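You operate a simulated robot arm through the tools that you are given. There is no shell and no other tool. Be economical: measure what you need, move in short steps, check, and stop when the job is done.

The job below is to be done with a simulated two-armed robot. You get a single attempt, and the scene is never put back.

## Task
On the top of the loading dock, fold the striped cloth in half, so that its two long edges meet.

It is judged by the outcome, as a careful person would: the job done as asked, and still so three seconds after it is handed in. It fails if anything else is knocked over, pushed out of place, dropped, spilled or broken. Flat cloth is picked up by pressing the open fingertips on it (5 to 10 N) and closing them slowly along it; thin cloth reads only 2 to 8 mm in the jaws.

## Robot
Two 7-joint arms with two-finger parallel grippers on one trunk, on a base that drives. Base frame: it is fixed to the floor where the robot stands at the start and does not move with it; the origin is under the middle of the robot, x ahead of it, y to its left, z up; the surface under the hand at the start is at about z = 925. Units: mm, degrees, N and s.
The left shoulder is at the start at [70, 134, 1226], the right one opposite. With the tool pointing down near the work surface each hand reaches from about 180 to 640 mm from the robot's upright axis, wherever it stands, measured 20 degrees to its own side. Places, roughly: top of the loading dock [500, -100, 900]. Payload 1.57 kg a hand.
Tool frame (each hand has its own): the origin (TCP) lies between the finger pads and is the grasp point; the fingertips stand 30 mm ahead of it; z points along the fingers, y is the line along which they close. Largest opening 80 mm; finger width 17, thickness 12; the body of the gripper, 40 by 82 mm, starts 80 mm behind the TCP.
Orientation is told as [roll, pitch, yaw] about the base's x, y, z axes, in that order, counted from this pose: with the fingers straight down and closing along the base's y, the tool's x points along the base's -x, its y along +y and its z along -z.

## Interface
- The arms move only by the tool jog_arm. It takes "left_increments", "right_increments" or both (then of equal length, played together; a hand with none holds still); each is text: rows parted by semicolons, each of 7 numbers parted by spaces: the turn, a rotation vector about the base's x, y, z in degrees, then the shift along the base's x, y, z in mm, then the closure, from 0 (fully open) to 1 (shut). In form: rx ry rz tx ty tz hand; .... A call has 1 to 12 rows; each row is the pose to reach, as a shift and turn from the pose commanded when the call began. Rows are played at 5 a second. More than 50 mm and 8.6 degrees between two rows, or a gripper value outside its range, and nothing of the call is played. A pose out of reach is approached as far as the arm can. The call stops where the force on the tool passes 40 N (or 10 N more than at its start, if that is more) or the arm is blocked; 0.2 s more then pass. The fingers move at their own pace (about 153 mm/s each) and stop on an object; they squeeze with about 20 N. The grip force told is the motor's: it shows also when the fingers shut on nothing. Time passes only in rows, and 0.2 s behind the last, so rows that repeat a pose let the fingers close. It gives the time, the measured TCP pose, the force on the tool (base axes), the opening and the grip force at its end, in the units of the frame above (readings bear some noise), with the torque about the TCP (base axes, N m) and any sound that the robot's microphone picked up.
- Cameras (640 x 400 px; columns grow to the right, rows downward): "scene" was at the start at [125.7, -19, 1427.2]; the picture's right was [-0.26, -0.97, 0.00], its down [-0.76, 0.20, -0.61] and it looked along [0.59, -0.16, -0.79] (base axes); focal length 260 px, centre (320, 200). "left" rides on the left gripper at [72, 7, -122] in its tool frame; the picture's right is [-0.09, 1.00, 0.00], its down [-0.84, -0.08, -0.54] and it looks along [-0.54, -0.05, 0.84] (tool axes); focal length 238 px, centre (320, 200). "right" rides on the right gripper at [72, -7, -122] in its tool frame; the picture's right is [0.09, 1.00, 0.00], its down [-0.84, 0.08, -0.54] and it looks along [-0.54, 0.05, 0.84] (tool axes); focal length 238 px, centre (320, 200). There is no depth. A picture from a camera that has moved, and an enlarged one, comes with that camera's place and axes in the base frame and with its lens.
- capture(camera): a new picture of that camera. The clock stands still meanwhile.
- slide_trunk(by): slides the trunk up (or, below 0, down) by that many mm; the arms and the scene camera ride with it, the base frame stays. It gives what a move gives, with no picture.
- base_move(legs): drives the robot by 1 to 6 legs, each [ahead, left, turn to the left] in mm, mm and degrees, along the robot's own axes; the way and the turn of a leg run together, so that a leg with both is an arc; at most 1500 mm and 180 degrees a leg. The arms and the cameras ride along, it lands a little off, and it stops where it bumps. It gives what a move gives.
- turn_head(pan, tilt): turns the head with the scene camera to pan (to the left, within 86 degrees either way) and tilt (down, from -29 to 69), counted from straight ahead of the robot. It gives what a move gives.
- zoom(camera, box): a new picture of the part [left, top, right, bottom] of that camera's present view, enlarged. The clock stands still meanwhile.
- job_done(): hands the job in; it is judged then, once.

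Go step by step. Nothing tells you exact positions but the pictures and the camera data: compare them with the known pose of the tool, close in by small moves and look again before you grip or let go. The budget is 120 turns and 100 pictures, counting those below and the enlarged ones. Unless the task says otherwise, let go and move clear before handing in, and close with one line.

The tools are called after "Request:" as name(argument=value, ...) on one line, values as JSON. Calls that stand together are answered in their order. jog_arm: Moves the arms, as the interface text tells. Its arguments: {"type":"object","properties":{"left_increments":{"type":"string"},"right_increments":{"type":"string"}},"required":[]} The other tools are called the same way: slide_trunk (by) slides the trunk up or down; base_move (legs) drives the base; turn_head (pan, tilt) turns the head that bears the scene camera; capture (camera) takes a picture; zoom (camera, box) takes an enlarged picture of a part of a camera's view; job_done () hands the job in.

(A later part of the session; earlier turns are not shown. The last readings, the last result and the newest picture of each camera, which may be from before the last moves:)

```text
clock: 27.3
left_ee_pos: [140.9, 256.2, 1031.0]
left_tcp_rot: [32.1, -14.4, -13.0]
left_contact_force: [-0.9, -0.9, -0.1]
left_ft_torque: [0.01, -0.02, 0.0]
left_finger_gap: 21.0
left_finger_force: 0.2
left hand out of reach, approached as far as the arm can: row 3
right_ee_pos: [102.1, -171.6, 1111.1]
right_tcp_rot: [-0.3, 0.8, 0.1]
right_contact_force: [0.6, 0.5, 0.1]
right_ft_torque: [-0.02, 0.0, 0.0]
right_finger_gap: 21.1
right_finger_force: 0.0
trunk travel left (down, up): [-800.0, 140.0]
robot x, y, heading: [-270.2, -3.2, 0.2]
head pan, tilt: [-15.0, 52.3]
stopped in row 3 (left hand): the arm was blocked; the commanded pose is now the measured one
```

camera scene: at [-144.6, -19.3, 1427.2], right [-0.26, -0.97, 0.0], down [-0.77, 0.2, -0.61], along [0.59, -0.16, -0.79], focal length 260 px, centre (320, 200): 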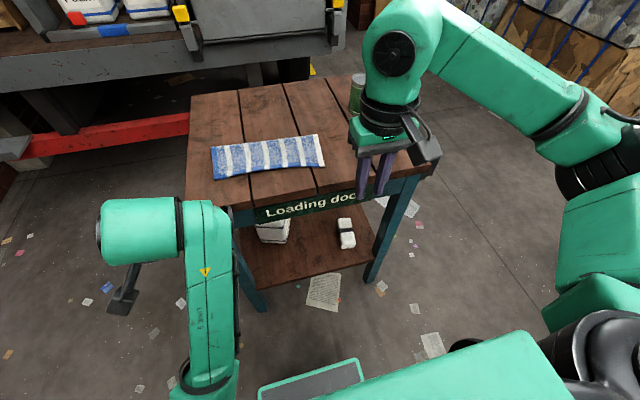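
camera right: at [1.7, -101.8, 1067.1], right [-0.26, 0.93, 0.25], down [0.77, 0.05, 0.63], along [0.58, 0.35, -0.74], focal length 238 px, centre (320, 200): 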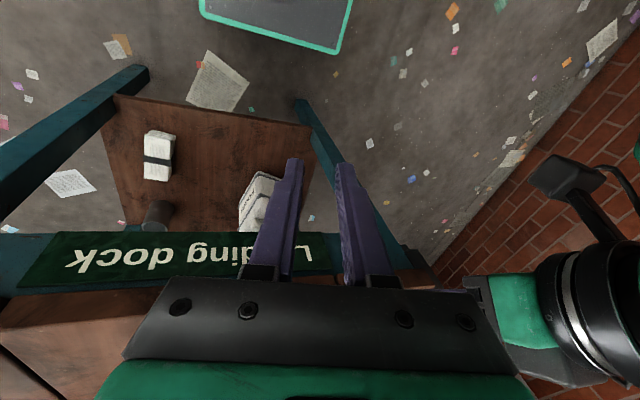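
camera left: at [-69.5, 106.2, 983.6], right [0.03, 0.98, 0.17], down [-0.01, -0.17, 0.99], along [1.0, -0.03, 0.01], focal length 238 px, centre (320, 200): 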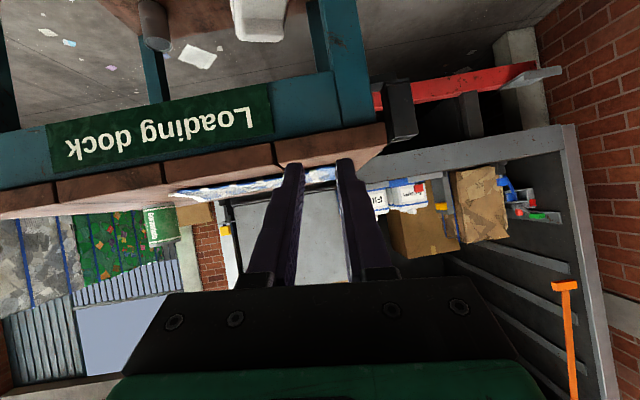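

Request:
jog_arm(left_increments="0 0 0 8 -4 8 0.74; 0 0 0 16 -8 16 0.74; 0 0 0 24 -12 24 0.74; 0 0 0 32 -16 32 0.74; 0 0 0 40 -20 40 0.74; 0 0 0 48 -24 48 0.74; 0 0 0 56 -28 56 0.74; 0 0 0 64 -32 64 0.74; 0 0 0 72 -36 72 0.74; 0 0 0 80 -40 80 0.74; 0 0 0 88 -44 88 0.74; 0 0 0 96 -48 96 0.74")

Request:
jog_arm(left_increments="-3 1.5 1.2 0 0 0 0.74; -6 3 2.4 0 0 0 0.74; -9 4.5 3.6 0 0 0 0.74; -12 6 4.8 0 0 0 0.74; -15 7.5 6 0 0 0 0.74; -18 9 7 0 0 0 0.74; -21 10 8.2 0 0 0 0.74; -24 11 9.4 0 0 0 0.74; -27 12.5 10.6 0 0 0 0.74; -30 14 12 0 0 0 0.74")

Request:
capture(camera="scene")

```text
clock: 29.9
left_ee_pos: [239.9, 225.2, 1125.6]
left_tcp_rot: [34.1, -14.2, -11.8]
left_contact_force: [0.1, 0.3, 0.0]
left_ft_torque: [0.02, 0.01, 0.0]
left_finger_gap: 21.1
left_finger_force: 0.1
left hand out of reach, approached as far as the arm can: row 12
right_ee_pos: [101.3, -170.8, 1109.9]
right_tcp_rot: [-0.1, 0.8, 0.2]
right_contact_force: [-0.3, 0.0, -0.1]
right_ft_torque: [-0.03, 0.03, -0.02]
right_finger_gap: 20.7
right_finger_force: 0.1
trunk travel left (down, up): [-800.0, 140.0]
robot x, y, heading: [-271.9, 0.6, 0.1]
head pan, tilt: [-15.0, 52.3]
```

```text
clock: 32.1
left_ee_pos: [285.9, 225.9, 1121.9]
left_tcp_rot: [0.7, -2.5, 4.2]
left_contact_force: [-0.4, -0.5, -0.2]
left_ft_torque: [0.04, -0.01, -0.01]
left_finger_gap: 20.7
left_finger_force: 0.1
left hand out of reach, approached as far as the arm can: row 1, 2, 3, 4, 5, 6, 7, 8, 9, 10
right_ee_pos: [101.1, -171.1, 1110.9]
right_tcp_rot: [-0.1, 0.8, 0.1]
right_contact_force: [0.3, 0.2, -0.6]
right_ft_torque: [-0.01, 0.01, 0.01]
right_finger_gap: 20.6
right_finger_force: 0.0
trunk travel left (down, up): [-800.0, 140.0]
robot x, y, heading: [-266.1, -3.5, 0.2]
head pan, tilt: [-15.0, 52.3]
```

```text
64 pictures are left
camera scene: at [-144.8, -19.1, 1427.2], right [-0.26, -0.97, 0.0], down [-0.77, 0.2, -0.61], along [0.59, -0.16, -0.79], focal length 260 px, centre (320, 200)
```

scene: 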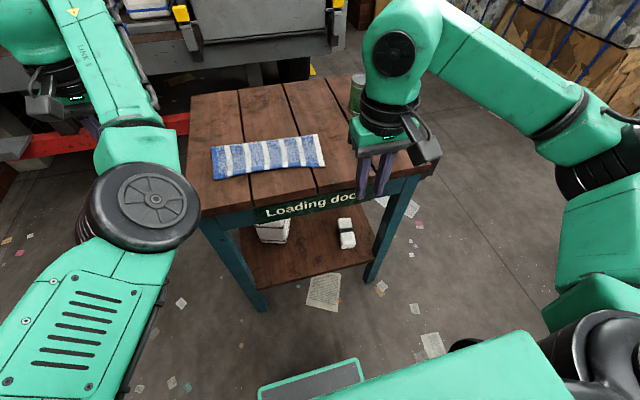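

Both arms are upright again. I'll drive forward a bit and look at the near edge with the hand cameras.

Request:
base_move(legs=[[140, 0, 0]])

Request:
jog_arm(left_increments="0 0 0 -15 -5 -12 0.74; 0 0 0 -30 -10 -24 0.74; 0 0 0 -50 -20 -36 0.74; 0 0 0 -70 -30 -48 0.74; 0 0 0 -90 -40 -60 0.74; 0 0 0 -110 -50 -72 0.74; 0 0 0 -130 -60 -84 0.74; 0 0 0 -150 -70 -96 0.74", right_increments="0 -3 0 0 0 -12 0.74; 0 -6 0 0 0 -24 0.74; 0 -9 0 0 5 -36 0.74; 0 -12 0 0 10 -48 0.74; 0 -15 0 0 15 -60 0.74; 0 -18 0 0 20 -70 0.74; 0 -21 0 0 25 -80 0.74; 0 -24 0 0 30 -90 0.74")

Request:
capture(camera="right")

Request:
capture(camera="left")

Request:
capture(camera="scene")

```text
clock: 33.4
left_ee_pos: [422.8, 225.4, 1123.5]
left_tcp_rot: [0.7, -2.6, 4.0]
left_contact_force: [0.0, 0.0, -0.4]
left_ft_torque: [-0.03, -0.06, 0.01]
left_finger_gap: 20.8
left_finger_force: 0.1
right_ee_pos: [239.0, -170.7, 1111.2]
right_tcp_rot: [0.0, 0.6, 0.2]
right_contact_force: [-0.1, 0.8, 0.0]
right_ft_torque: [0.0, -0.02, 0.02]
right_finger_gap: 20.8
right_finger_force: 0.1
trunk travel left (down, up): [-800.0, 140.0]
robot x, y, heading: [-132.1, 1.1, 0.2]
head pan, tilt: [-15.0, 52.3]
```

```text
clock: 35.4
left_ee_pos: [343.8, 235.3, 950.7]
left_tcp_rot: [6.5, -5.1, 7.5]
left_contact_force: [1.1, 0.4, -0.2]
left_ft_torque: [0.0, 0.02, -0.03]
left_finger_gap: 20.7
left_finger_force: 0.0
left hand out of reach, approached as far as the arm can: row 1, 2, 3, 4, 5, 6, 7, 8
right_ee_pos: [240.9, -140.6, 1022.5]
right_tcp_rot: [-0.1, -23.4, 0.2]
right_contact_force: [-0.1, -0.1, -0.4]
right_ft_torque: [0.04, 0.0, -0.01]
right_finger_gap: 20.3
right_finger_force: 0.1
trunk travel left (down, up): [-800.0, 140.0]
robot x, y, heading: [-131.8, 0.2, 0.0]
head pan, tilt: [-15.0, 52.3]
stopped in row 8 (left hand): the arm was blocked; the commanded pose is now the measured one
```

```text
63 pictures are left
camera right: at [126.4, -146.8, 1104.0], right [-0.09, 1.0, -0.04], down [0.55, 0.08, 0.83], along [0.83, 0.05, -0.56], focal length 238 px, centre (320, 200)
```

right: 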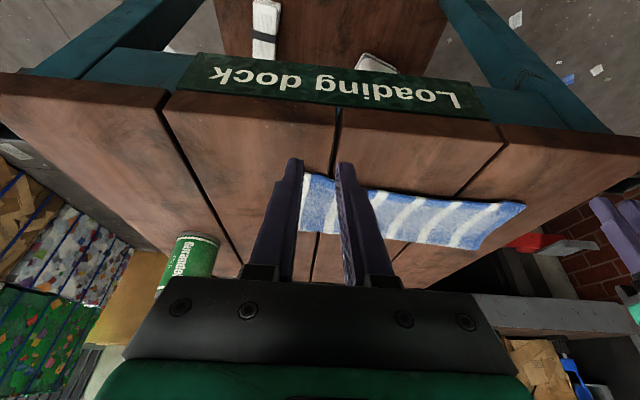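

```text
62 pictures are left
camera left: at [263.3, 217.6, 1066.7], right [-0.05, 0.99, 0.12], down [0.8, -0.03, 0.6], along [0.6, 0.13, -0.79], focal length 238 px, centre (320, 200)
```

left: 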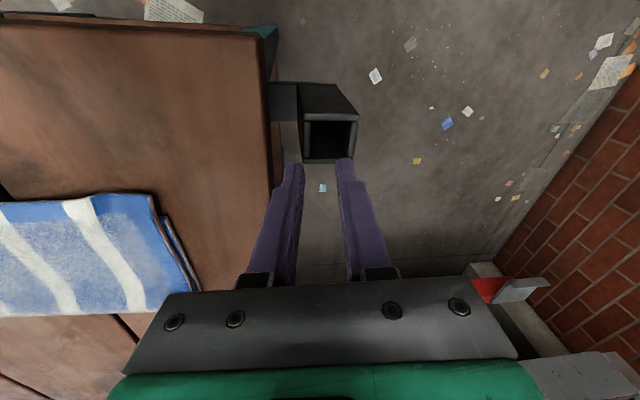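

```text
61 pictures are left
camera scene: at [-5.8, -19.0, 1427.2], right [-0.26, -0.97, 0.0], down [-0.77, 0.2, -0.61], along [0.59, -0.16, -0.79], focal length 260 px, centre (320, 200)
```

scene: 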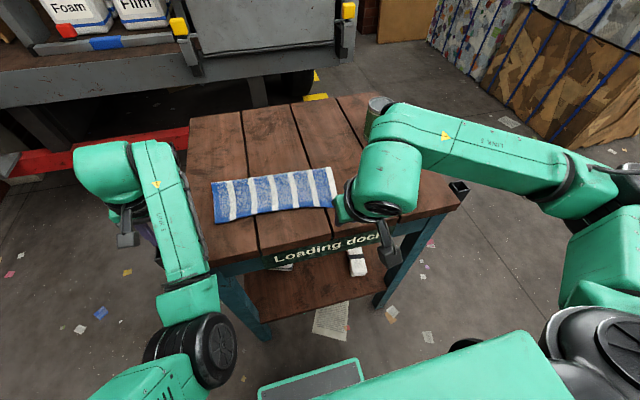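

The left arm drifted low beside the table but is clear of it. Its camera shows the left side of the fold, so I'll zoom there.

Request:
zoom(camera="left", box=[80, 170, 210, 300])

Request:
zoom(camera="right", box=[280, 150, 540, 270])

```text
3.08 times, centred on (145, 235) of left
camera zoom: at [263.3, 217.6, 1066.7], right [-0.05, 0.99, 0.12], down [0.8, -0.03, 0.6], along [0.6, 0.13, -0.79], focal length 733 px, centre (858, 92)
```

zoom: 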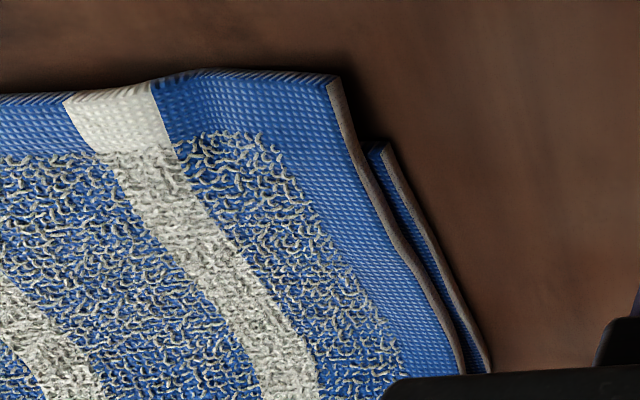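

```text
2.46 times, centred on (410, 210) of right
camera zoom: at [126.4, -146.8, 1104.0], right [-0.09, 1.0, -0.04], down [0.55, 0.08, 0.83], along [0.83, 0.05, -0.56], focal length 587 px, centre (98, 175)
```

zoom: 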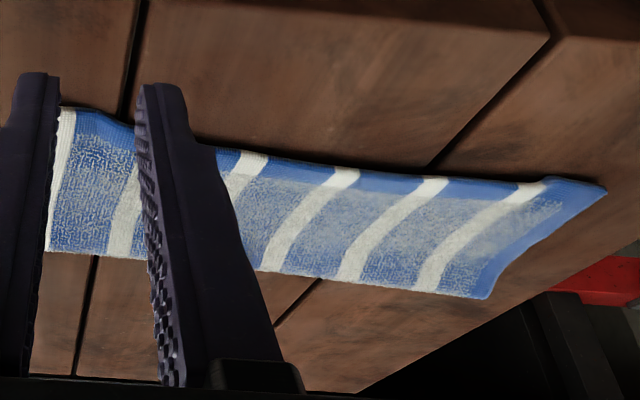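

The left zoom settles it: the lower corner is still at about [380,130] while the top layer's corner lies at about [358,130], an overhang of roughly 22 mm. I'll regrip the overhanging top edge with fingers straight down and set it back, but first the left arm has to come up into a better posture.

Request:
jog_arm(left_increments="0 0 0 5 5 15 0.74; 0 0 0 10 10 30 0.74; 0 0 0 15 15 45 0.74; 0 0 0 20 20 60 0.74; 0 0 0 25 25 75 0.74; 0 0 0 30 30 90 0.74; 0 0 0 35 35 105 0.74; 0 0 0 40 40 120 0.74; 0 0 0 50 40 135 0.74; 0 0 0 60 40 150 0.74; 0 0 0 70 40 165 0.74; 0 0 0 80 40 180 0.74")

Request:
turn_head(pan=30, tilt=45)

Request:
capture(camera="scene")

```text
clock: 38.0
left_ee_pos: [424.3, 271.9, 1128.8]
left_tcp_rot: [6.3, -4.8, 7.4]
left_contact_force: [-0.4, -0.5, 0.5]
left_ft_torque: [0.0, 0.04, -0.01]
left_finger_gap: 20.9
left_finger_force: 0.1
left hand out of reach, approached as far as the arm can: row 5, 6, 7
right_ee_pos: [241.0, -141.3, 1021.7]
right_tcp_rot: [-0.2, -23.3, 0.2]
right_contact_force: [-0.6, -0.3, -0.3]
right_ft_torque: [0.02, -0.02, 0.01]
right_finger_gap: 20.7
right_finger_force: 0.2
trunk travel left (down, up): [-800.0, 140.0]
robot x, y, heading: [-131.2, -1.5, 0.3]
head pan, tilt: [-15.0, 52.3]
```

```text
clock: 39.1
left_ee_pos: [423.4, 272.4, 1129.0]
left_tcp_rot: [6.2, -4.9, 7.5]
left_contact_force: [0.4, -0.2, -0.4]
left_ft_torque: [-0.01, 0.0, 0.02]
left_finger_gap: 20.7
left_finger_force: 0.1
right_ee_pos: [240.2, -141.3, 1021.9]
right_tcp_rot: [-0.3, -23.4, 0.2]
right_contact_force: [0.1, -0.1, -0.2]
right_ft_torque: [-0.01, 0.0, 0.02]
right_finger_gap: 20.7
right_finger_force: 0.0
trunk travel left (down, up): [-800.0, 140.0]
robot x, y, heading: [-131.0, 0.7, 0.2]
head pan, tilt: [30.0, 45.0]
```

```text
58 pictures are left
camera scene: at [-8.0, 41.0, 1437.2], right [0.5, -0.86, 0.0], down [-0.61, -0.36, -0.71], along [0.61, 0.36, -0.71], focal length 260 px, centre (320, 200)
```

scene: 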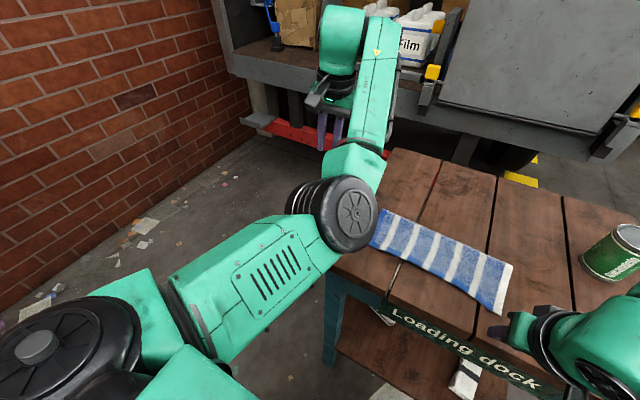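

The left elbow has folded inward and that arm is unreliable now, so I'll leave it parked high and do the correction with the right arm, one corner at a time. I'll bring the right hand upright above the near-right corner.

Request:
jog_arm(right_increments="0 3 0 10 -5 0 0.74; 0 6 0 20 -10 0 0.74; 0 9 0 30 -12 0 0.74; 0 12 0 40 -14 0 0.74; 0 15 0 50 -14 0 0.74; 0 18 0 60 -14 0 0.74; 0 21 0 70 -14 0 0.6; 0 23.4 0 75 -14 0 0.6")

Request:
turn_head(pan=-15, tilt=52.3)

Request:
capture(camera="right")

Request:
capture(camera="scene")

```text
clock: 40.9
left_ee_pos: [424.1, 272.4, 1128.5]
left_tcp_rot: [6.3, -4.8, 7.6]
left_contact_force: [0.3, 0.7, 0.7]
left_ft_torque: [0.01, -0.02, 0.02]
left_finger_gap: 20.9
left_finger_force: 0.1
right_ee_pos: [316.0, -154.0, 1021.1]
right_tcp_rot: [-0.2, 0.1, 0.2]
right_contact_force: [0.3, -0.2, 0.4]
right_ft_torque: [0.02, -0.02, -0.02]
right_finger_gap: 31.9
right_finger_force: 0.1
trunk travel left (down, up): [-800.0, 140.0]
robot x, y, heading: [-131.8, 1.1, 0.1]
head pan, tilt: [30.0, 45.0]
```

```text
clock: 42.0
left_ee_pos: [425.4, 272.3, 1128.3]
left_tcp_rot: [6.2, -4.9, 7.5]
left_contact_force: [-0.9, -0.1, -0.7]
left_ft_torque: [-0.01, 0.04, 0.02]
left_finger_gap: 20.6
left_finger_force: 0.0
right_ee_pos: [314.9, -154.3, 1021.7]
right_tcp_rot: [-0.1, 0.1, 0.3]
right_contact_force: [0.2, 0.7, 0.1]
right_ft_torque: [-0.02, -0.01, 0.0]
right_finger_gap: 32.2
right_finger_force: 0.0
trunk travel left (down, up): [-800.0, 140.0]
robot x, y, heading: [-131.7, -1.6, 0.1]
head pan, tilt: [-15.0, 52.3]
```

```text
57 pictures are left
camera right: at [244.1, -160.7, 1142.4], right [-0.1, 1.0, 0.0], down [0.84, 0.08, 0.54], along [0.54, 0.05, -0.84], focal length 238 px, centre (320, 200)
```

right: 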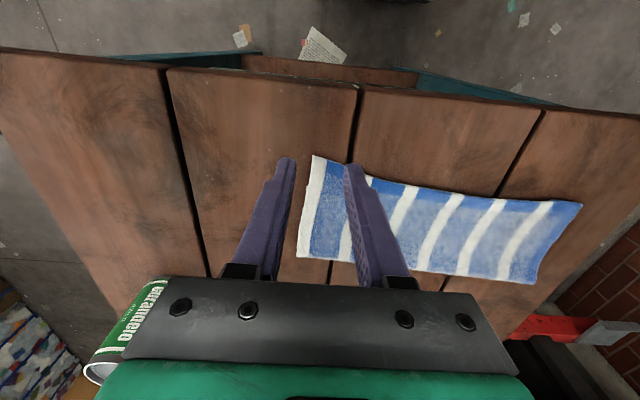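

```text
56 pictures are left
camera scene: at [-5.9, -18.8, 1427.3], right [-0.25, -0.97, 0.0], down [-0.77, 0.2, -0.61], along [0.59, -0.16, -0.79], focal length 260 px, centre (320, 200)
```

scene: 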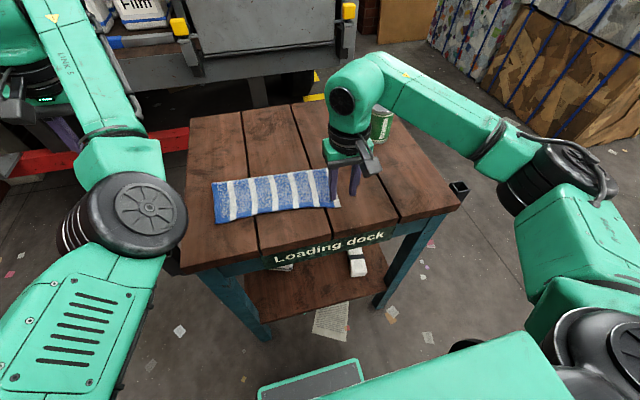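

The near-right corner of the top layer is at about [332,-158] while the lower edge is near 371 there, so the overhang is about 38 mm on the right and 22 mm on the left. I'll lower the right hand onto the right overhang.

Request:
jog_arm(right_increments="0 0 0 15 11 -15 0.6; 0 0 0 30 24 -30 0.6; 0 0 0 30 24 -45 0.6; 0 0 0 30 24 -56 0.6; 0 0 0 30 24 -56 0.6")

Request:
capture(camera="right")

```text
clock: 43.2
left_ee_pos: [423.2, 271.9, 1129.0]
left_tcp_rot: [6.2, -4.8, 7.5]
left_contact_force: [0.2, 0.1, 1.0]
left_ft_torque: [0.01, -0.04, -0.01]
left_finger_gap: 21.0
left_finger_force: 0.2
right_ee_pos: [343.3, -129.2, 963.7]
right_tcp_rot: [-0.1, 0.1, 0.2]
right_contact_force: [-0.6, 0.2, 0.0]
right_ft_torque: [0.01, 0.0, -0.02]
right_finger_gap: 32.2
right_finger_force: 0.1
trunk travel left (down, up): [-800.0, 140.0]
robot x, y, heading: [-132.2, 0.9, 0.1]
head pan, tilt: [-15.0, 52.3]
```

```text
55 pictures are left
camera right: at [272.7, -135.7, 1085.6], right [-0.1, 1.0, 0.0], down [0.84, 0.08, 0.54], along [0.54, 0.05, -0.84], focal length 238 px, centre (320, 200)
```

right: 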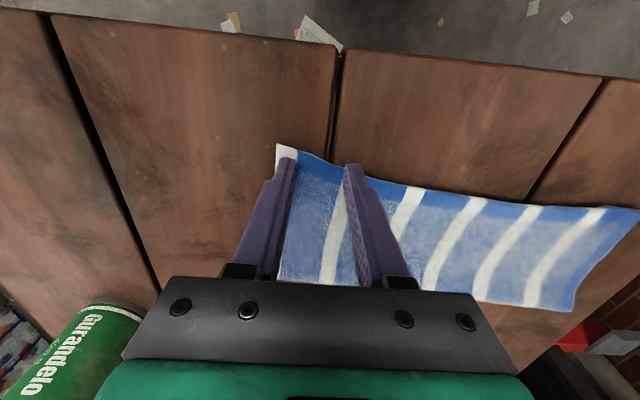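

The edge slants there, so I'll shift 6 mm further in and step down until the tips press.

Request:
jog_arm(right_increments="0 0 0 6 -4 -2 0.6; 0 0 0 6 -4 -4 0.6; 0 0 0 6 -4 -5 0.6; 0 0 0 6 -4 -6 0.6; 0 0 0 6 -4 -7 0.6; 0 0 0 6 -4 -8 0.6")

```text
clock: 44.6
left_ee_pos: [423.0, 271.1, 1129.9]
left_tcp_rot: [6.2, -4.9, 7.6]
left_contact_force: [-0.3, 0.7, -0.4]
left_ft_torque: [0.0, 0.0, -0.02]
left_finger_gap: 20.8
left_finger_force: 0.0
right_ee_pos: [350.8, -134.5, 958.3]
right_tcp_rot: [0.0, 0.1, 0.2]
right_contact_force: [1.2, -1.4, 7.6]
right_ft_torque: [-0.01, -0.06, -0.03]
right_finger_gap: 32.2
right_finger_force: 0.0
trunk travel left (down, up): [-800.0, 140.0]
robot x, y, heading: [-128.5, -3.3, 0.2]
head pan, tilt: [-15.0, 52.3]
```

Pressing with about 7.6 N, I'll close slowly and then lift a little to confirm the grip.

Request:
jog_arm(right_increments="0 0 0 0 0 0 0.65; 0 0 0 0 0 0 0.7; 0 0 0 0 0 0 0.75; 0 0 0 0 0 0 0.8; 0 0 0 0 0 0 0.85; 0 0 0 0 0 0 0.9; 0 0 0 0 0 0 0.95; 0 0 0 0 0 0 1; 0 0 0 0 0 0 1; 0 0 0 0 0 6 1; 0 0 0 2 0 14 1; 0 0 0 5 0 22 1")

Request:
capture(camera="right")

Request:
zoom(camera="scene", box=[190, 140, 390, 265])

```text
clock: 47.2
left_ee_pos: [424.1, 271.7, 1128.6]
left_tcp_rot: [6.2, -4.9, 7.5]
left_contact_force: [0.3, 0.0, 0.7]
left_ft_torque: [0.0, 0.05, 0.0]
left_finger_gap: 20.7
left_finger_force: 0.0
right_ee_pos: [355.7, -133.6, 979.4]
right_tcp_rot: [0.0, 0.2, 0.2]
right_contact_force: [0.4, 0.0, -0.8]
right_ft_torque: [0.0, -0.05, -0.05]
right_finger_gap: 4.3
right_finger_force: 20.3
trunk travel left (down, up): [-800.0, 140.0]
robot x, y, heading: [-133.9, -2.5, 0.1]
head pan, tilt: [-15.0, 52.3]
```

```text
54 pictures are left
camera right: at [284.8, -140.4, 1100.8], right [-0.1, 1.0, 0.0], down [0.84, 0.08, 0.54], along [0.54, 0.05, -0.84], focal length 238 px, centre (320, 200)
```

right: 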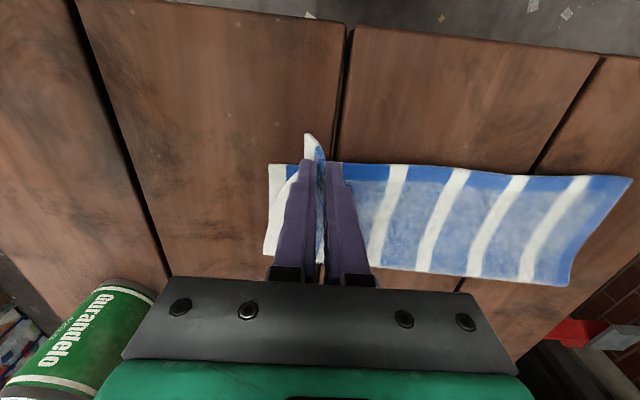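

```text
3.20 times, centred on (290, 202) of scene
camera zoom: at [-5.9, -18.6, 1427.3], right [-0.26, -0.97, 0.0], down [-0.77, 0.2, -0.61], along [0.59, -0.16, -0.79], focal length 832 px, centre (416, 192)
```

zoom: 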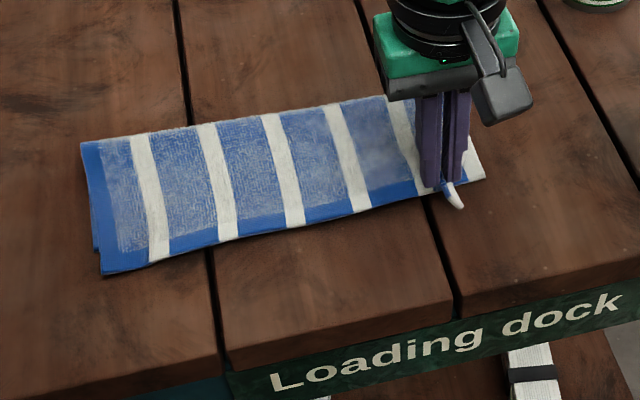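

I have only the top layer, and the lower near-right corner shows at about [368,-172]. I'll bring the top corner up and over onto it and set it down, without releasing yet.

Request:
jog_arm(right_increments="0 0 0 10 -2 15 1; 0 0 0 20 -5 25 1; 0 0 0 30 -7 30 1; 0 0 0 38 -9 28 1; 0 0 0 40 -11 20 1; 0 0 0 38 -12 10 1; 0 0 0 35 -12 0 1; 0 0 0 32 -12 -10 1; 0 0 0 31 -12 -18 1; 0 0 0 31 -12 -18 1")

Request:
capture(camera="right")

Request:
zoom(camera="scene", box=[190, 140, 390, 265])

```text
clock: 49.5
left_ee_pos: [422.4, 272.3, 1129.9]
left_tcp_rot: [6.1, -4.9, 7.5]
left_contact_force: [0.2, 0.0, 0.1]
left_ft_torque: [-0.01, 0.0, -0.04]
left_finger_gap: 20.9
left_finger_force: 0.1
right_ee_pos: [387.0, -146.3, 964.0]
right_tcp_rot: [-0.1, 0.1, 0.1]
right_contact_force: [1.4, 0.0, 3.1]
right_ft_torque: [-0.02, -0.03, -0.04]
right_finger_gap: 4.0
right_finger_force: 20.3
trunk travel left (down, up): [-800.0, 140.0]
robot x, y, heading: [-130.0, -0.1, 0.1]
head pan, tilt: [-15.0, 52.3]
```

```text
52 pictures are left
camera right: at [315.7, -153.1, 1083.9], right [-0.1, 1.0, 0.0], down [0.84, 0.08, 0.54], along [0.54, 0.05, -0.84], focal length 238 px, centre (320, 200)
```

right: 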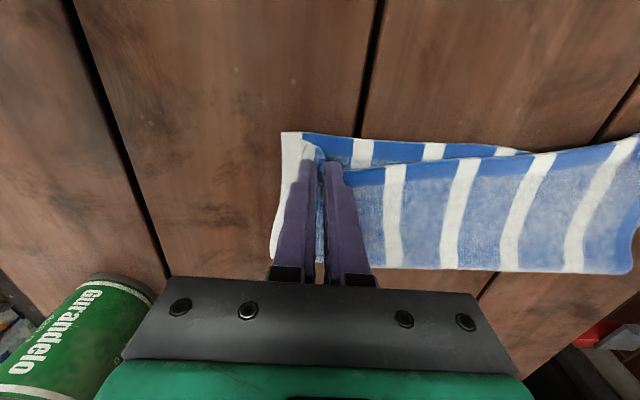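

```text
3.20 times, centred on (290, 202) of scene
camera zoom: at [-6.4, -18.7, 1427.4], right [-0.26, -0.97, 0.0], down [-0.76, 0.2, -0.61], along [0.59, -0.16, -0.79], focal length 832 px, centre (416, 192)
```

zoom: 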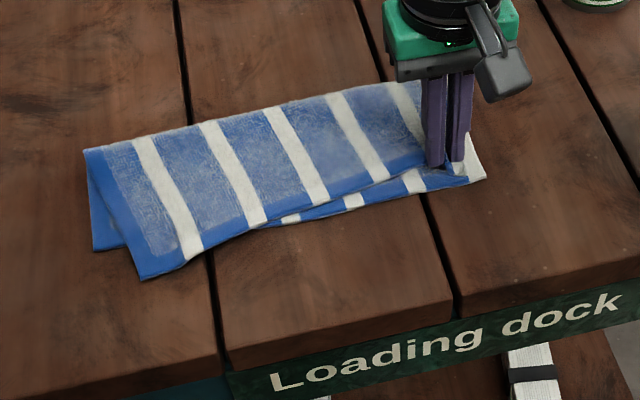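

The pinch is in about the right place, but the small corner flap in front of the fingers may have tucked under. I'll lift, go out past the edge, and come back inward so that the corner trails flat.

Request:
jog_arm(right_increments="0 0 0 0 0 15 1; 0 0 0 -5 -1 30 1; 0 0 0 -15 -2 38 1; 0 0 0 -27 -3 38 1; 0 0 0 -37 -3 30 1; 0 0 0 -42 -3 18 1; 0 0 0 -42 -3 8 1; 0 0 0 -32 -3 2 1; 0 0 0 -20 -3 0 1; 0 0 0 -10 -3 0 1; 0 0 0 -3 -3 -2 1; 0 0 0 -3 -3 -3 1")

Request:
capture(camera="right")

Request:
zoom(camera="right", box=[250, 100, 450, 225])

```text
clock: 52.0
left_ee_pos: [421.4, 272.1, 1129.9]
left_tcp_rot: [6.1, -4.9, 7.5]
left_contact_force: [-0.7, 0.1, 1.1]
left_ft_torque: [-0.02, 0.04, 0.01]
left_finger_gap: 20.9
left_finger_force: 0.0
right_ee_pos: [382.7, -148.9, 959.3]
right_tcp_rot: [-0.2, -0.1, 0.3]
right_contact_force: [-0.9, 0.4, 8.8]
right_ft_torque: [0.01, -0.04, 0.04]
right_finger_gap: 4.2
right_finger_force: 20.2
trunk travel left (down, up): [-800.0, 140.0]
robot x, y, heading: [-132.8, -1.9, 0.2]
head pan, tilt: [-15.0, 52.3]
```

```text
50 pictures are left
camera right: at [311.1, -155.4, 1081.0], right [-0.1, 1.0, 0.0], down [0.84, 0.08, 0.54], along [0.54, 0.05, -0.84], focal length 238 px, centre (320, 200)
```

right: 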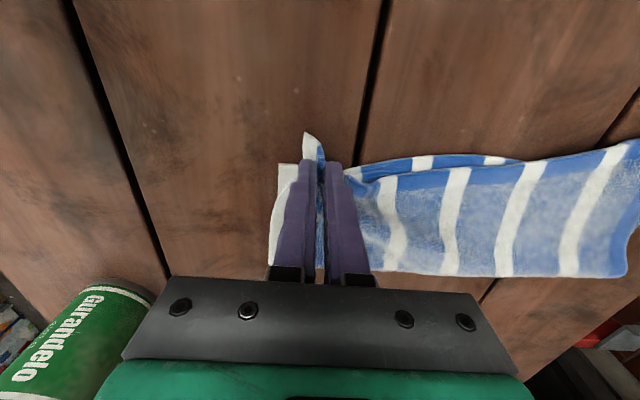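

```text
3.20 times, centred on (350, 162) of right
camera zoom: at [311.1, -155.4, 1081.0], right [-0.1, 1.0, 0.0], down [0.84, 0.08, 0.54], along [0.54, 0.05, -0.84], focal length 763 px, centre (224, 320)
```

zoom: 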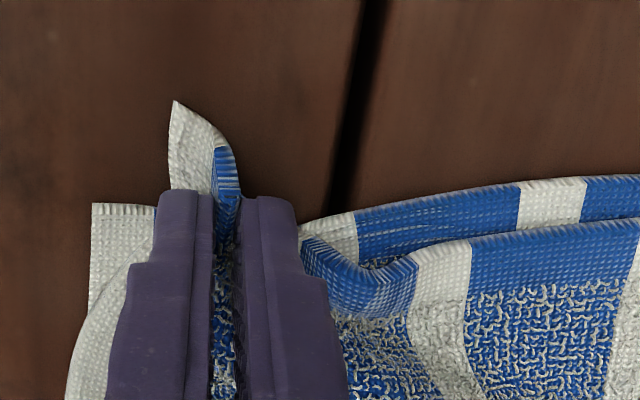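

The corner now trails outward properly, but the drag pulled the lower corner in by about 15 mm. I'll slide both back out, lift, and re-place the top corner from the air without dragging.

Request:
jog_arm(right_increments="0 0 0 -6 0 0 1; 0 0 0 -12 0 0 1; 0 0 0 -17 0 0 1; 0 0 0 -17 0 15 1; 0 0 0 -17 0 32 1; 0 0 0 -10 -1 45 1; 0 0 0 -4 -3 45 1; 0 0 0 -4 -3 32 1; 0 0 0 -1 -3 22 1; 0 0 0 3 -3 15 1; 0 0 0 7 -3 10 1; 0 0 0 8 -3 7 1")

Request:
capture(camera="right")

Request:
zoom(camera="right", box=[250, 100, 450, 225])

```text
clock: 54.6
left_ee_pos: [423.6, 272.1, 1130.4]
left_tcp_rot: [6.3, -4.8, 7.5]
left_contact_force: [-0.2, 0.2, -0.3]
left_ft_torque: [0.0, -0.01, -0.01]
left_finger_gap: 20.7
left_finger_force: 0.1
right_ee_pos: [391.5, -151.3, 966.1]
right_tcp_rot: [-0.2, 0.1, 0.2]
right_contact_force: [0.5, 0.4, 1.0]
right_ft_torque: [0.02, -0.02, 0.0]
right_finger_gap: 4.2
right_finger_force: 20.0
trunk travel left (down, up): [-800.0, 140.0]
robot x, y, heading: [-128.6, -0.9, 0.2]
head pan, tilt: [-15.0, 52.3]
```

```text
48 pictures are left
camera right: at [320.7, -158.2, 1086.3], right [-0.1, 1.0, 0.0], down [0.84, 0.08, 0.54], along [0.54, 0.05, -0.84], focal length 238 px, centre (320, 200)
```

right: 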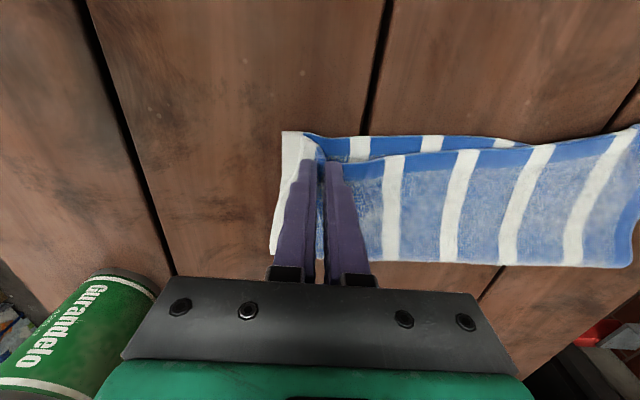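

```text
3.20 times, centred on (350, 162) of right
camera zoom: at [320.7, -158.2, 1086.3], right [-0.1, 1.0, 0.0], down [0.84, 0.08, 0.54], along [0.54, 0.05, -0.84], focal length 763 px, centre (224, 320)
```

zoom: 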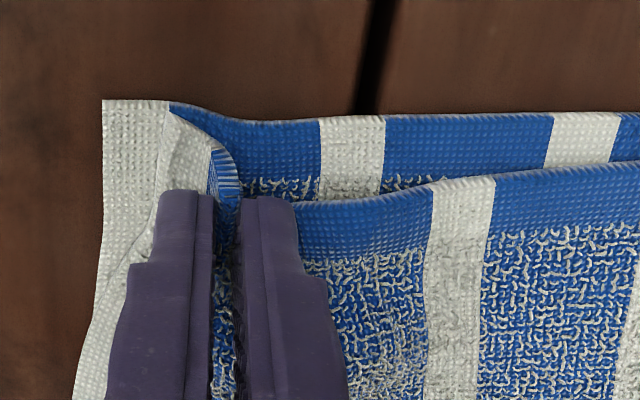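

The corner now lies right on the lower corner. I'll open slowly and lift straight up.

Request:
jog_arm(right_increments="0 0 0 -3 -1 -1 1; 0 0 0 -4 -2 -1 0.95; 0 0 0 -4 -2 -1 0.9; 0 0 0 -4 -2 -1 0.85; 0 0 0 -4 -2 -1 0.8; 0 0 0 -4 -2 -1 0.74; 0 0 0 -4 -2 4 0.74; 0 0 0 -4 -2 14 0.74; 0 0 0 -4 -2 30 0.74; 0 0 0 -4 -2 55 0.74; 0 0 0 -20 -2 80 0.74; 0 0 0 -40 -2 100 0.74")

Request:
capture(camera="right")

Request:
zoom(camera="scene", box=[190, 140, 390, 265])

```text
clock: 57.2
left_ee_pos: [421.7, 271.9, 1130.1]
left_tcp_rot: [6.1, -4.9, 7.5]
left_contact_force: [0.4, 0.8, -0.1]
left_ft_torque: [0.01, -0.03, -0.02]
left_finger_gap: 20.7
left_finger_force: 0.1
right_ee_pos: [350.3, -156.1, 1065.4]
right_tcp_rot: [0.0, 0.1, 0.3]
right_contact_force: [0.8, 0.7, -0.1]
right_ft_torque: [0.01, -0.02, -0.01]
right_finger_gap: 20.7
right_finger_force: 0.0
trunk travel left (down, up): [-800.0, 140.0]
robot x, y, heading: [-129.1, 1.3, 0.1]
head pan, tilt: [-15.0, 52.3]
```

```text
46 pictures are left
camera right: at [278.4, -161.8, 1185.9], right [-0.1, 1.0, 0.0], down [0.84, 0.08, 0.54], along [0.54, 0.05, -0.84], focal length 238 px, centre (320, 200)
```

right: 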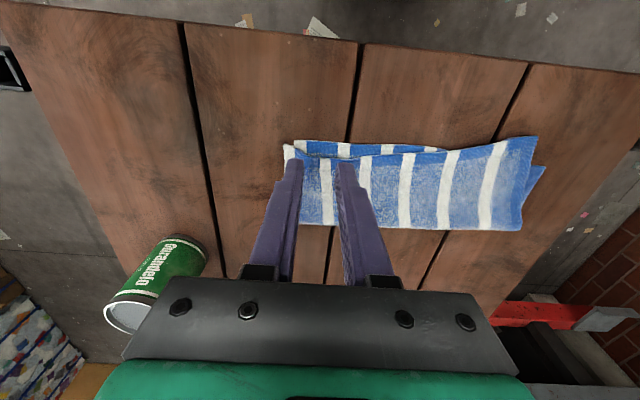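

```text
3.20 times, centred on (290, 202) of scene
camera zoom: at [-7.4, -19.3, 1427.4], right [-0.26, -0.97, 0.0], down [-0.76, 0.2, -0.61], along [0.59, -0.16, -0.79], focal length 832 px, centre (416, 192)
```

zoom: 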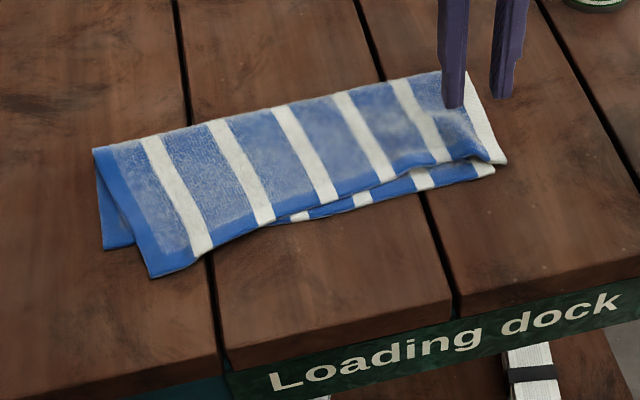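

The right end lies well now. The top layer's left corner sits at about [339,81] and should be at the lower corner near [375,112], so I'll shift the base left to reach it with the right hand.

Request:
base_move(legs=[[0, 200, 0]])

Request:
capture(camera="scene")

Request:
capture(camera="right")

```text
clock: 58.8
left_ee_pos: [427.5, 461.5, 1129.2]
left_tcp_rot: [6.4, -4.9, 6.9]
left_contact_force: [-0.1, 0.2, -1.2]
left_ft_torque: [0.03, 0.01, -0.03]
left_finger_gap: 21.0
left_finger_force: 0.1
right_ee_pos: [350.6, 36.1, 1064.3]
right_tcp_rot: [0.0, 0.0, -0.3]
right_contact_force: [-0.7, 1.2, -0.2]
right_ft_torque: [0.0, -0.02, -0.02]
right_finger_gap: 20.9
right_finger_force: 0.1
trunk travel left (down, up): [-800.0, 140.0]
robot x, y, heading: [-126.4, 196.7, -0.1]
head pan, tilt: [-15.0, 52.3]
```

```text
44 pictures are left
camera scene: at [-6.0, 174.8, 1427.2], right [-0.26, -0.96, 0.0], down [-0.76, 0.21, -0.61], along [0.59, -0.16, -0.79], focal length 260 px, centre (320, 200)
```

scene: 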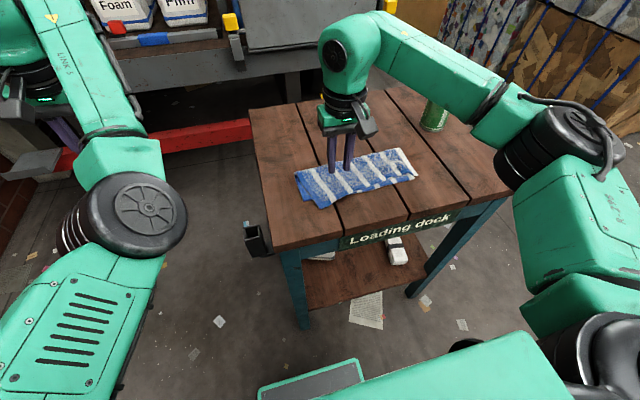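

```text
43 pictures are left
camera right: at [278.5, 30.1, 1184.9], right [-0.09, 1.0, 0.0], down [0.84, 0.07, 0.54], along [0.54, 0.05, -0.84], focal length 238 px, centre (320, 200)
```

right: 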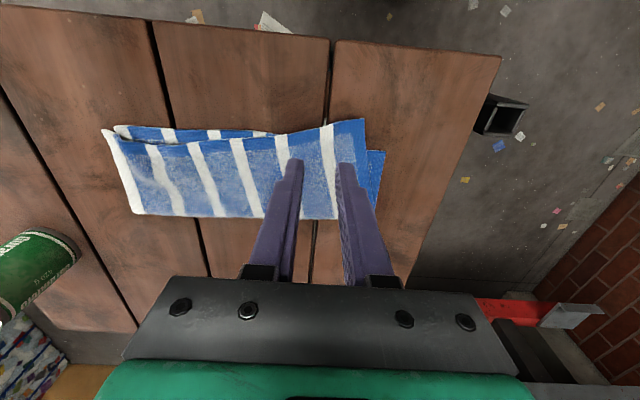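

The view is clear: the top corner is at about [338,85] and the lower one at about [370,113]. I'll lower onto the overhang near the top corner.

Request:
jog_arm(right_increments="0 0 0 2 12 -25 0.6; 0 0 0 4 24 -55 0.6; 0 0 0 4 24 -85 0.6; 0 0 0 4 24 -100 0.6; 0 0 0 4 24 -100 0.6")

Request:
capture(camera="right")

```text
clock: 60.0
left_ee_pos: [426.6, 464.0, 1129.2]
left_tcp_rot: [6.2, -4.9, 6.9]
left_contact_force: [-0.6, 0.2, 0.0]
left_ft_torque: [0.02, -0.02, 0.04]
left_finger_gap: 20.8
left_finger_force: 0.0
right_ee_pos: [353.0, 60.4, 964.6]
right_tcp_rot: [-0.1, 0.1, -0.3]
right_contact_force: [0.5, -0.6, 0.2]
right_ft_torque: [0.04, 0.0, 0.01]
right_finger_gap: 31.8
right_finger_force: 0.1
trunk travel left (down, up): [-800.0, 140.0]
robot x, y, heading: [-127.9, 195.5, -0.2]
head pan, tilt: [-15.0, 52.3]
```

```text
42 pictures are left
camera right: at [281.5, 54.3, 1085.1], right [-0.09, 1.0, 0.0], down [0.84, 0.07, 0.54], along [0.54, 0.05, -0.84], focal length 238 px, centre (320, 200)
```

right: 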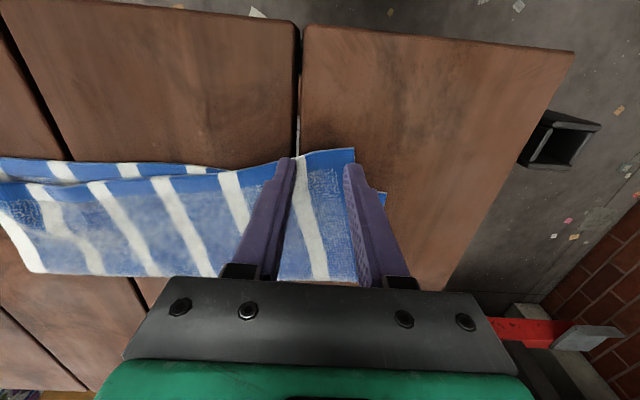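

Request:
jog_arm(right_increments="0 0 0 3 -6 -3 0.6; 0 0 0 3 -6 -5 0.6; 0 0 0 3 -6 -6 0.6; 0 0 0 3 -6 -7 0.6; 0 0 0 3 -6 -8 0.6; 0 0 0 3 -6 -9 0.6")

```text
clock: 61.4
left_ee_pos: [423.8, 463.8, 1131.4]
left_tcp_rot: [6.2, -5.0, 7.0]
left_contact_force: [0.1, 0.0, -0.2]
left_ft_torque: [-0.04, 0.01, 0.0]
left_finger_gap: 20.9
left_finger_force: 0.1
right_ee_pos: [355.6, 55.7, 955.9]
right_tcp_rot: [0.0, -0.2, -0.4]
right_contact_force: [3.1, -4.4, 20.2]
right_ft_torque: [-0.17, -0.14, 0.03]
right_finger_gap: 31.7
right_finger_force: 0.0
trunk travel left (down, up): [-800.0, 140.0]
robot x, y, heading: [-130.7, 199.1, -0.4]
head pan, tilt: [-15.0, 52.3]
```

The press reads 20 N, a little hard, so I'll ease up 2 mm and then close slowly and lift slightly.

Request:
jog_arm(right_increments="0 0 0 0 0 2 0.6; 0 0 0 0 0 2 0.66; 0 0 0 0 0 2 0.72; 0 0 0 0 0 2 0.78; 0 0 0 0 0 2 0.84; 0 0 0 0 0 2 0.9; 0 0 0 0 0 2 0.95; 0 0 0 0 0 2 1; 0 0 0 0 0 2 1; 0 0 0 0 0 10 1; 0 0 0 2 0 18 1; 0 0 0 4 0 26 1")

Request:
capture(camera="right")

```text
clock: 64.0
left_ee_pos: [426.0, 464.1, 1129.7]
left_tcp_rot: [6.2, -4.9, 6.9]
left_contact_force: [0.2, 0.6, -0.3]
left_ft_torque: [0.0, -0.02, 0.03]
left_finger_gap: 20.7
left_finger_force: 0.1
right_ee_pos: [362.0, 56.7, 981.2]
right_tcp_rot: [-0.1, 0.2, -0.3]
right_contact_force: [0.6, 0.1, -0.1]
right_ft_torque: [0.05, 0.02, 0.0]
right_finger_gap: 3.8
right_finger_force: 19.3
trunk travel left (down, up): [-800.0, 140.0]
robot x, y, heading: [-127.1, 196.6, -0.2]
head pan, tilt: [-15.0, 52.3]
```

```text
41 pictures are left
camera right: at [289.2, 50.2, 1102.0], right [-0.09, 1.0, 0.0], down [0.84, 0.07, 0.54], along [0.54, 0.04, -0.84], focal length 238 px, centre (320, 200)
```

right: 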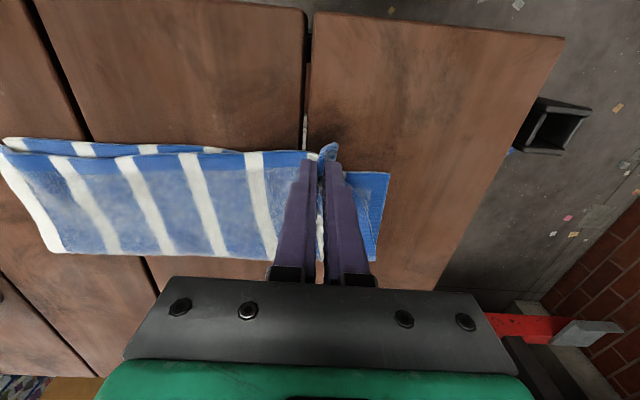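

The grip holds only the top layer, and the lower corner shows at about [370,114]. I'll carry the top corner onto it through the air, drifting inward as it comes down.

Request:
jog_arm(right_increments="0 0 0 0 5 10 1; 0 0 0 4 12 18 1; 0 0 0 8 20 22 1; 0 0 0 12 28 22 1; 0 0 0 13 30 12 1; 0 0 0 15 30 4 1; 0 0 0 19 30 -3 1; 0 0 0 23 30 -9 1; 0 0 0 26 29 -13 1; 0 0 0 26 29 -14 1")

Request:
capture(camera="right")

Request:
zoom(camera="right", box=[230, 100, 430, 225])

```text
clock: 66.2
left_ee_pos: [426.2, 464.4, 1128.5]
left_tcp_rot: [6.2, -5.0, 6.9]
left_contact_force: [0.7, 0.4, 0.1]
left_ft_torque: [0.0, 0.0, 0.0]
left_finger_gap: 20.5
left_finger_force: 0.1
right_ee_pos: [386.5, 85.2, 967.9]
right_tcp_rot: [-0.1, 0.1, -0.4]
right_contact_force: [-0.1, -0.2, 0.0]
right_ft_torque: [0.01, 0.02, 0.01]
right_finger_gap: 3.8
right_finger_force: 19.5
trunk travel left (down, up): [-800.0, 140.0]
robot x, y, heading: [-133.0, 200.3, -0.3]
head pan, tilt: [-15.0, 52.3]
```

```text
40 pictures are left
camera right: at [314.8, 79.2, 1088.9], right [-0.09, 1.0, 0.0], down [0.84, 0.07, 0.54], along [0.54, 0.05, -0.84], focal length 238 px, centre (320, 200)
```

right: 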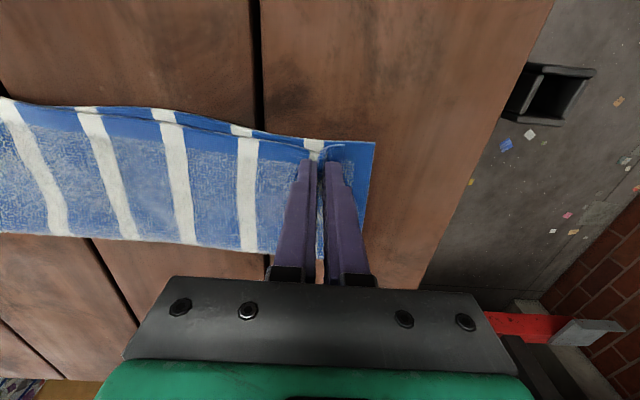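

```text
3.20 times, centred on (330, 162) of right
camera zoom: at [314.8, 79.2, 1088.9], right [-0.09, 1.0, 0.0], down [0.84, 0.07, 0.54], along [0.54, 0.05, -0.84], focal length 763 px, centre (288, 320)
```

zoom: 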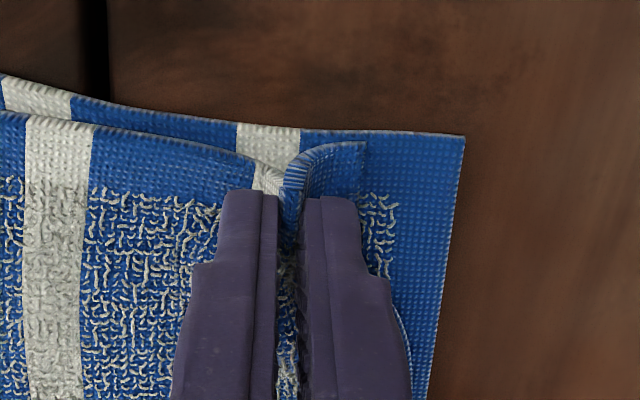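

The edges nearly coincide; the corner is still a few mm short sideways. I'll nudge it outward, then open slowly and lift straight up.

Request:
jog_arm(right_increments="0 0 0 -2 5 1 1; 0 0 0 -4 10 0 1; 0 0 0 -4 10 -3 0.97; 0 0 0 -4 10 -3 0.93; 0 0 0 -4 10 -3 0.88; 0 0 0 -4 10 -3 0.83; 0 0 0 -4 10 -3 0.76; 0 0 0 -4 10 3 0.74; 0 0 0 -4 10 14 0.74; 0 0 0 -4 10 30 0.74; 0 0 0 -4 10 60 0.74; 0 0 0 -20 10 95 0.74")

Request:
jog_arm(right_increments="0 0 0 -20 -30 20 0.74; 0 0 0 -40 -70 40 0.74; 0 0 0 -50 -110 50 0.74")

Request:
capture(camera="right")

Request:
zoom(camera="scene", box=[260, 110, 460, 235])

```text
clock: 68.8
left_ee_pos: [424.7, 464.6, 1130.4]
left_tcp_rot: [6.2, -4.9, 6.9]
left_contact_force: [0.0, -0.7, 0.4]
left_ft_torque: [-0.02, -0.01, -0.02]
left_finger_gap: 21.0
left_finger_force: 0.1
right_ee_pos: [364.5, 95.1, 1062.5]
right_tcp_rot: [0.0, 0.1, -0.3]
right_contact_force: [0.3, -0.3, -0.6]
right_ft_torque: [0.01, -0.01, 0.02]
right_finger_gap: 20.9
right_finger_force: 0.0
trunk travel left (down, up): [-800.0, 140.0]
robot x, y, heading: [-133.1, 195.6, -0.4]
head pan, tilt: [-15.0, 52.3]
```

```text
clock: 69.6
left_ee_pos: [425.0, 464.1, 1129.5]
left_tcp_rot: [6.3, -4.9, 6.9]
left_contact_force: [0.3, -0.3, 0.0]
left_ft_torque: [0.03, 0.0, 0.0]
left_finger_gap: 21.0
left_finger_force: 0.2
right_ee_pos: [315.7, -15.9, 1111.4]
right_tcp_rot: [0.0, 0.2, -0.3]
right_contact_force: [1.4, 0.0, -0.2]
right_ft_torque: [0.05, 0.01, 0.03]
right_finger_gap: 20.9
right_finger_force: 0.0
trunk travel left (down, up): [-800.0, 140.0]
robot x, y, heading: [-134.2, 198.5, -0.5]
head pan, tilt: [-15.0, 52.3]
```

```text
38 pictures are left
camera right: at [245.0, -20.9, 1231.6], right [-0.09, 1.0, 0.0], down [0.84, 0.07, 0.54], along [0.54, 0.05, -0.84], focal length 238 px, centre (320, 200)
```

right: 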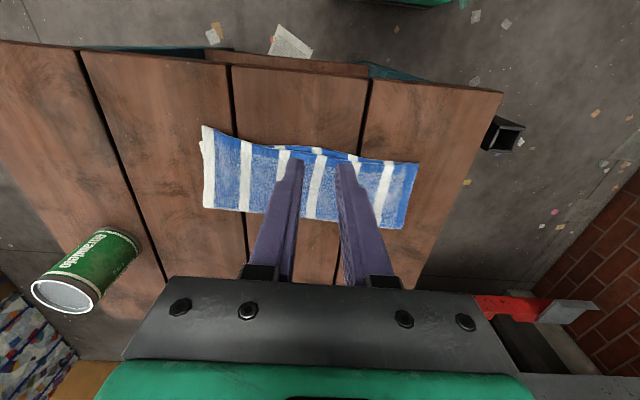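

```text
3.20 times, centred on (360, 172) of scene
camera zoom: at [-6.4, 175.9, 1427.3], right [-0.26, -0.96, 0.0], down [-0.76, 0.21, -0.61], along [0.59, -0.16, -0.79], focal length 832 px, centre (192, 288)
```

zoom: 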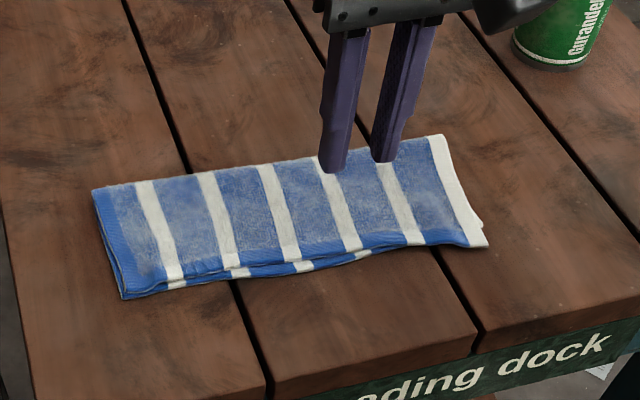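

The long edges now lie almost together. I'll zoom in to judge the remaining mismatch at each end.

Request:
zoom(camera="right", box=[190, 110, 310, 220])

Request:
zoom(camera="right", box=[310, 120, 430, 240])

Request:
zoom(camera="scene", box=[340, 140, 430, 200])

```text
3.64 times, centred on (250, 165) of right
camera zoom: at [245.0, -20.9, 1231.6], right [-0.09, 1.0, 0.0], down [0.84, 0.07, 0.54], along [0.54, 0.05, -0.84], focal length 867 px, centre (574, 327)
```

zoom: 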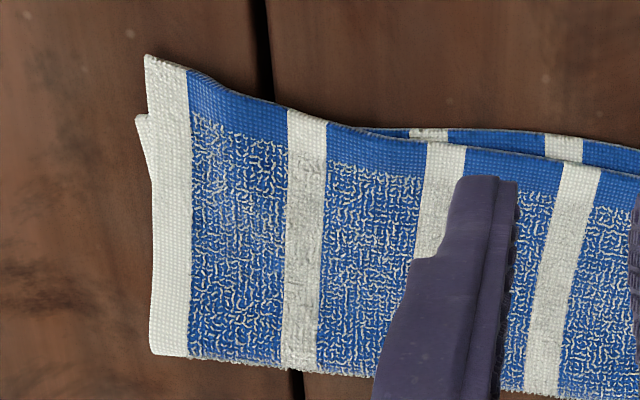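

```text
3.33 times, centred on (370, 180) of right
camera zoom: at [245.0, -20.9, 1231.6], right [-0.09, 1.0, 0.0], down [0.84, 0.07, 0.54], along [0.54, 0.05, -0.84], focal length 794 px, centre (153, 267)
```

zoom: 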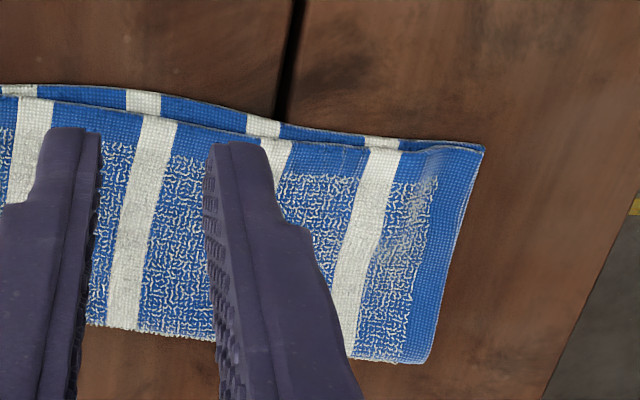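

```text
6.67 times, centred on (385, 170) of scene
camera zoom: at [-6.4, 175.9, 1427.3], right [-0.26, -0.96, 0.0], down [-0.76, 0.21, -0.61], along [0.59, -0.16, -0.79], focal length 1734 px, centre (-113, 400)
```

zoom: 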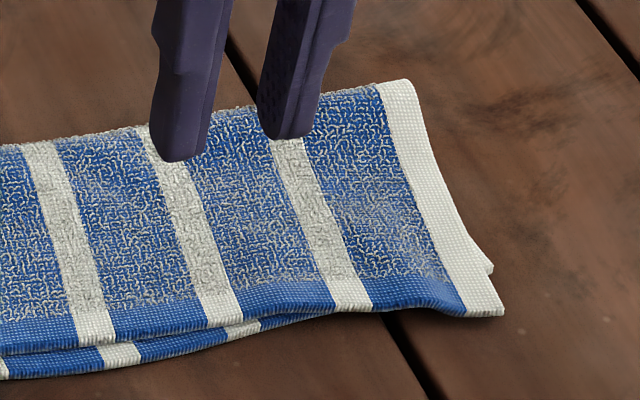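

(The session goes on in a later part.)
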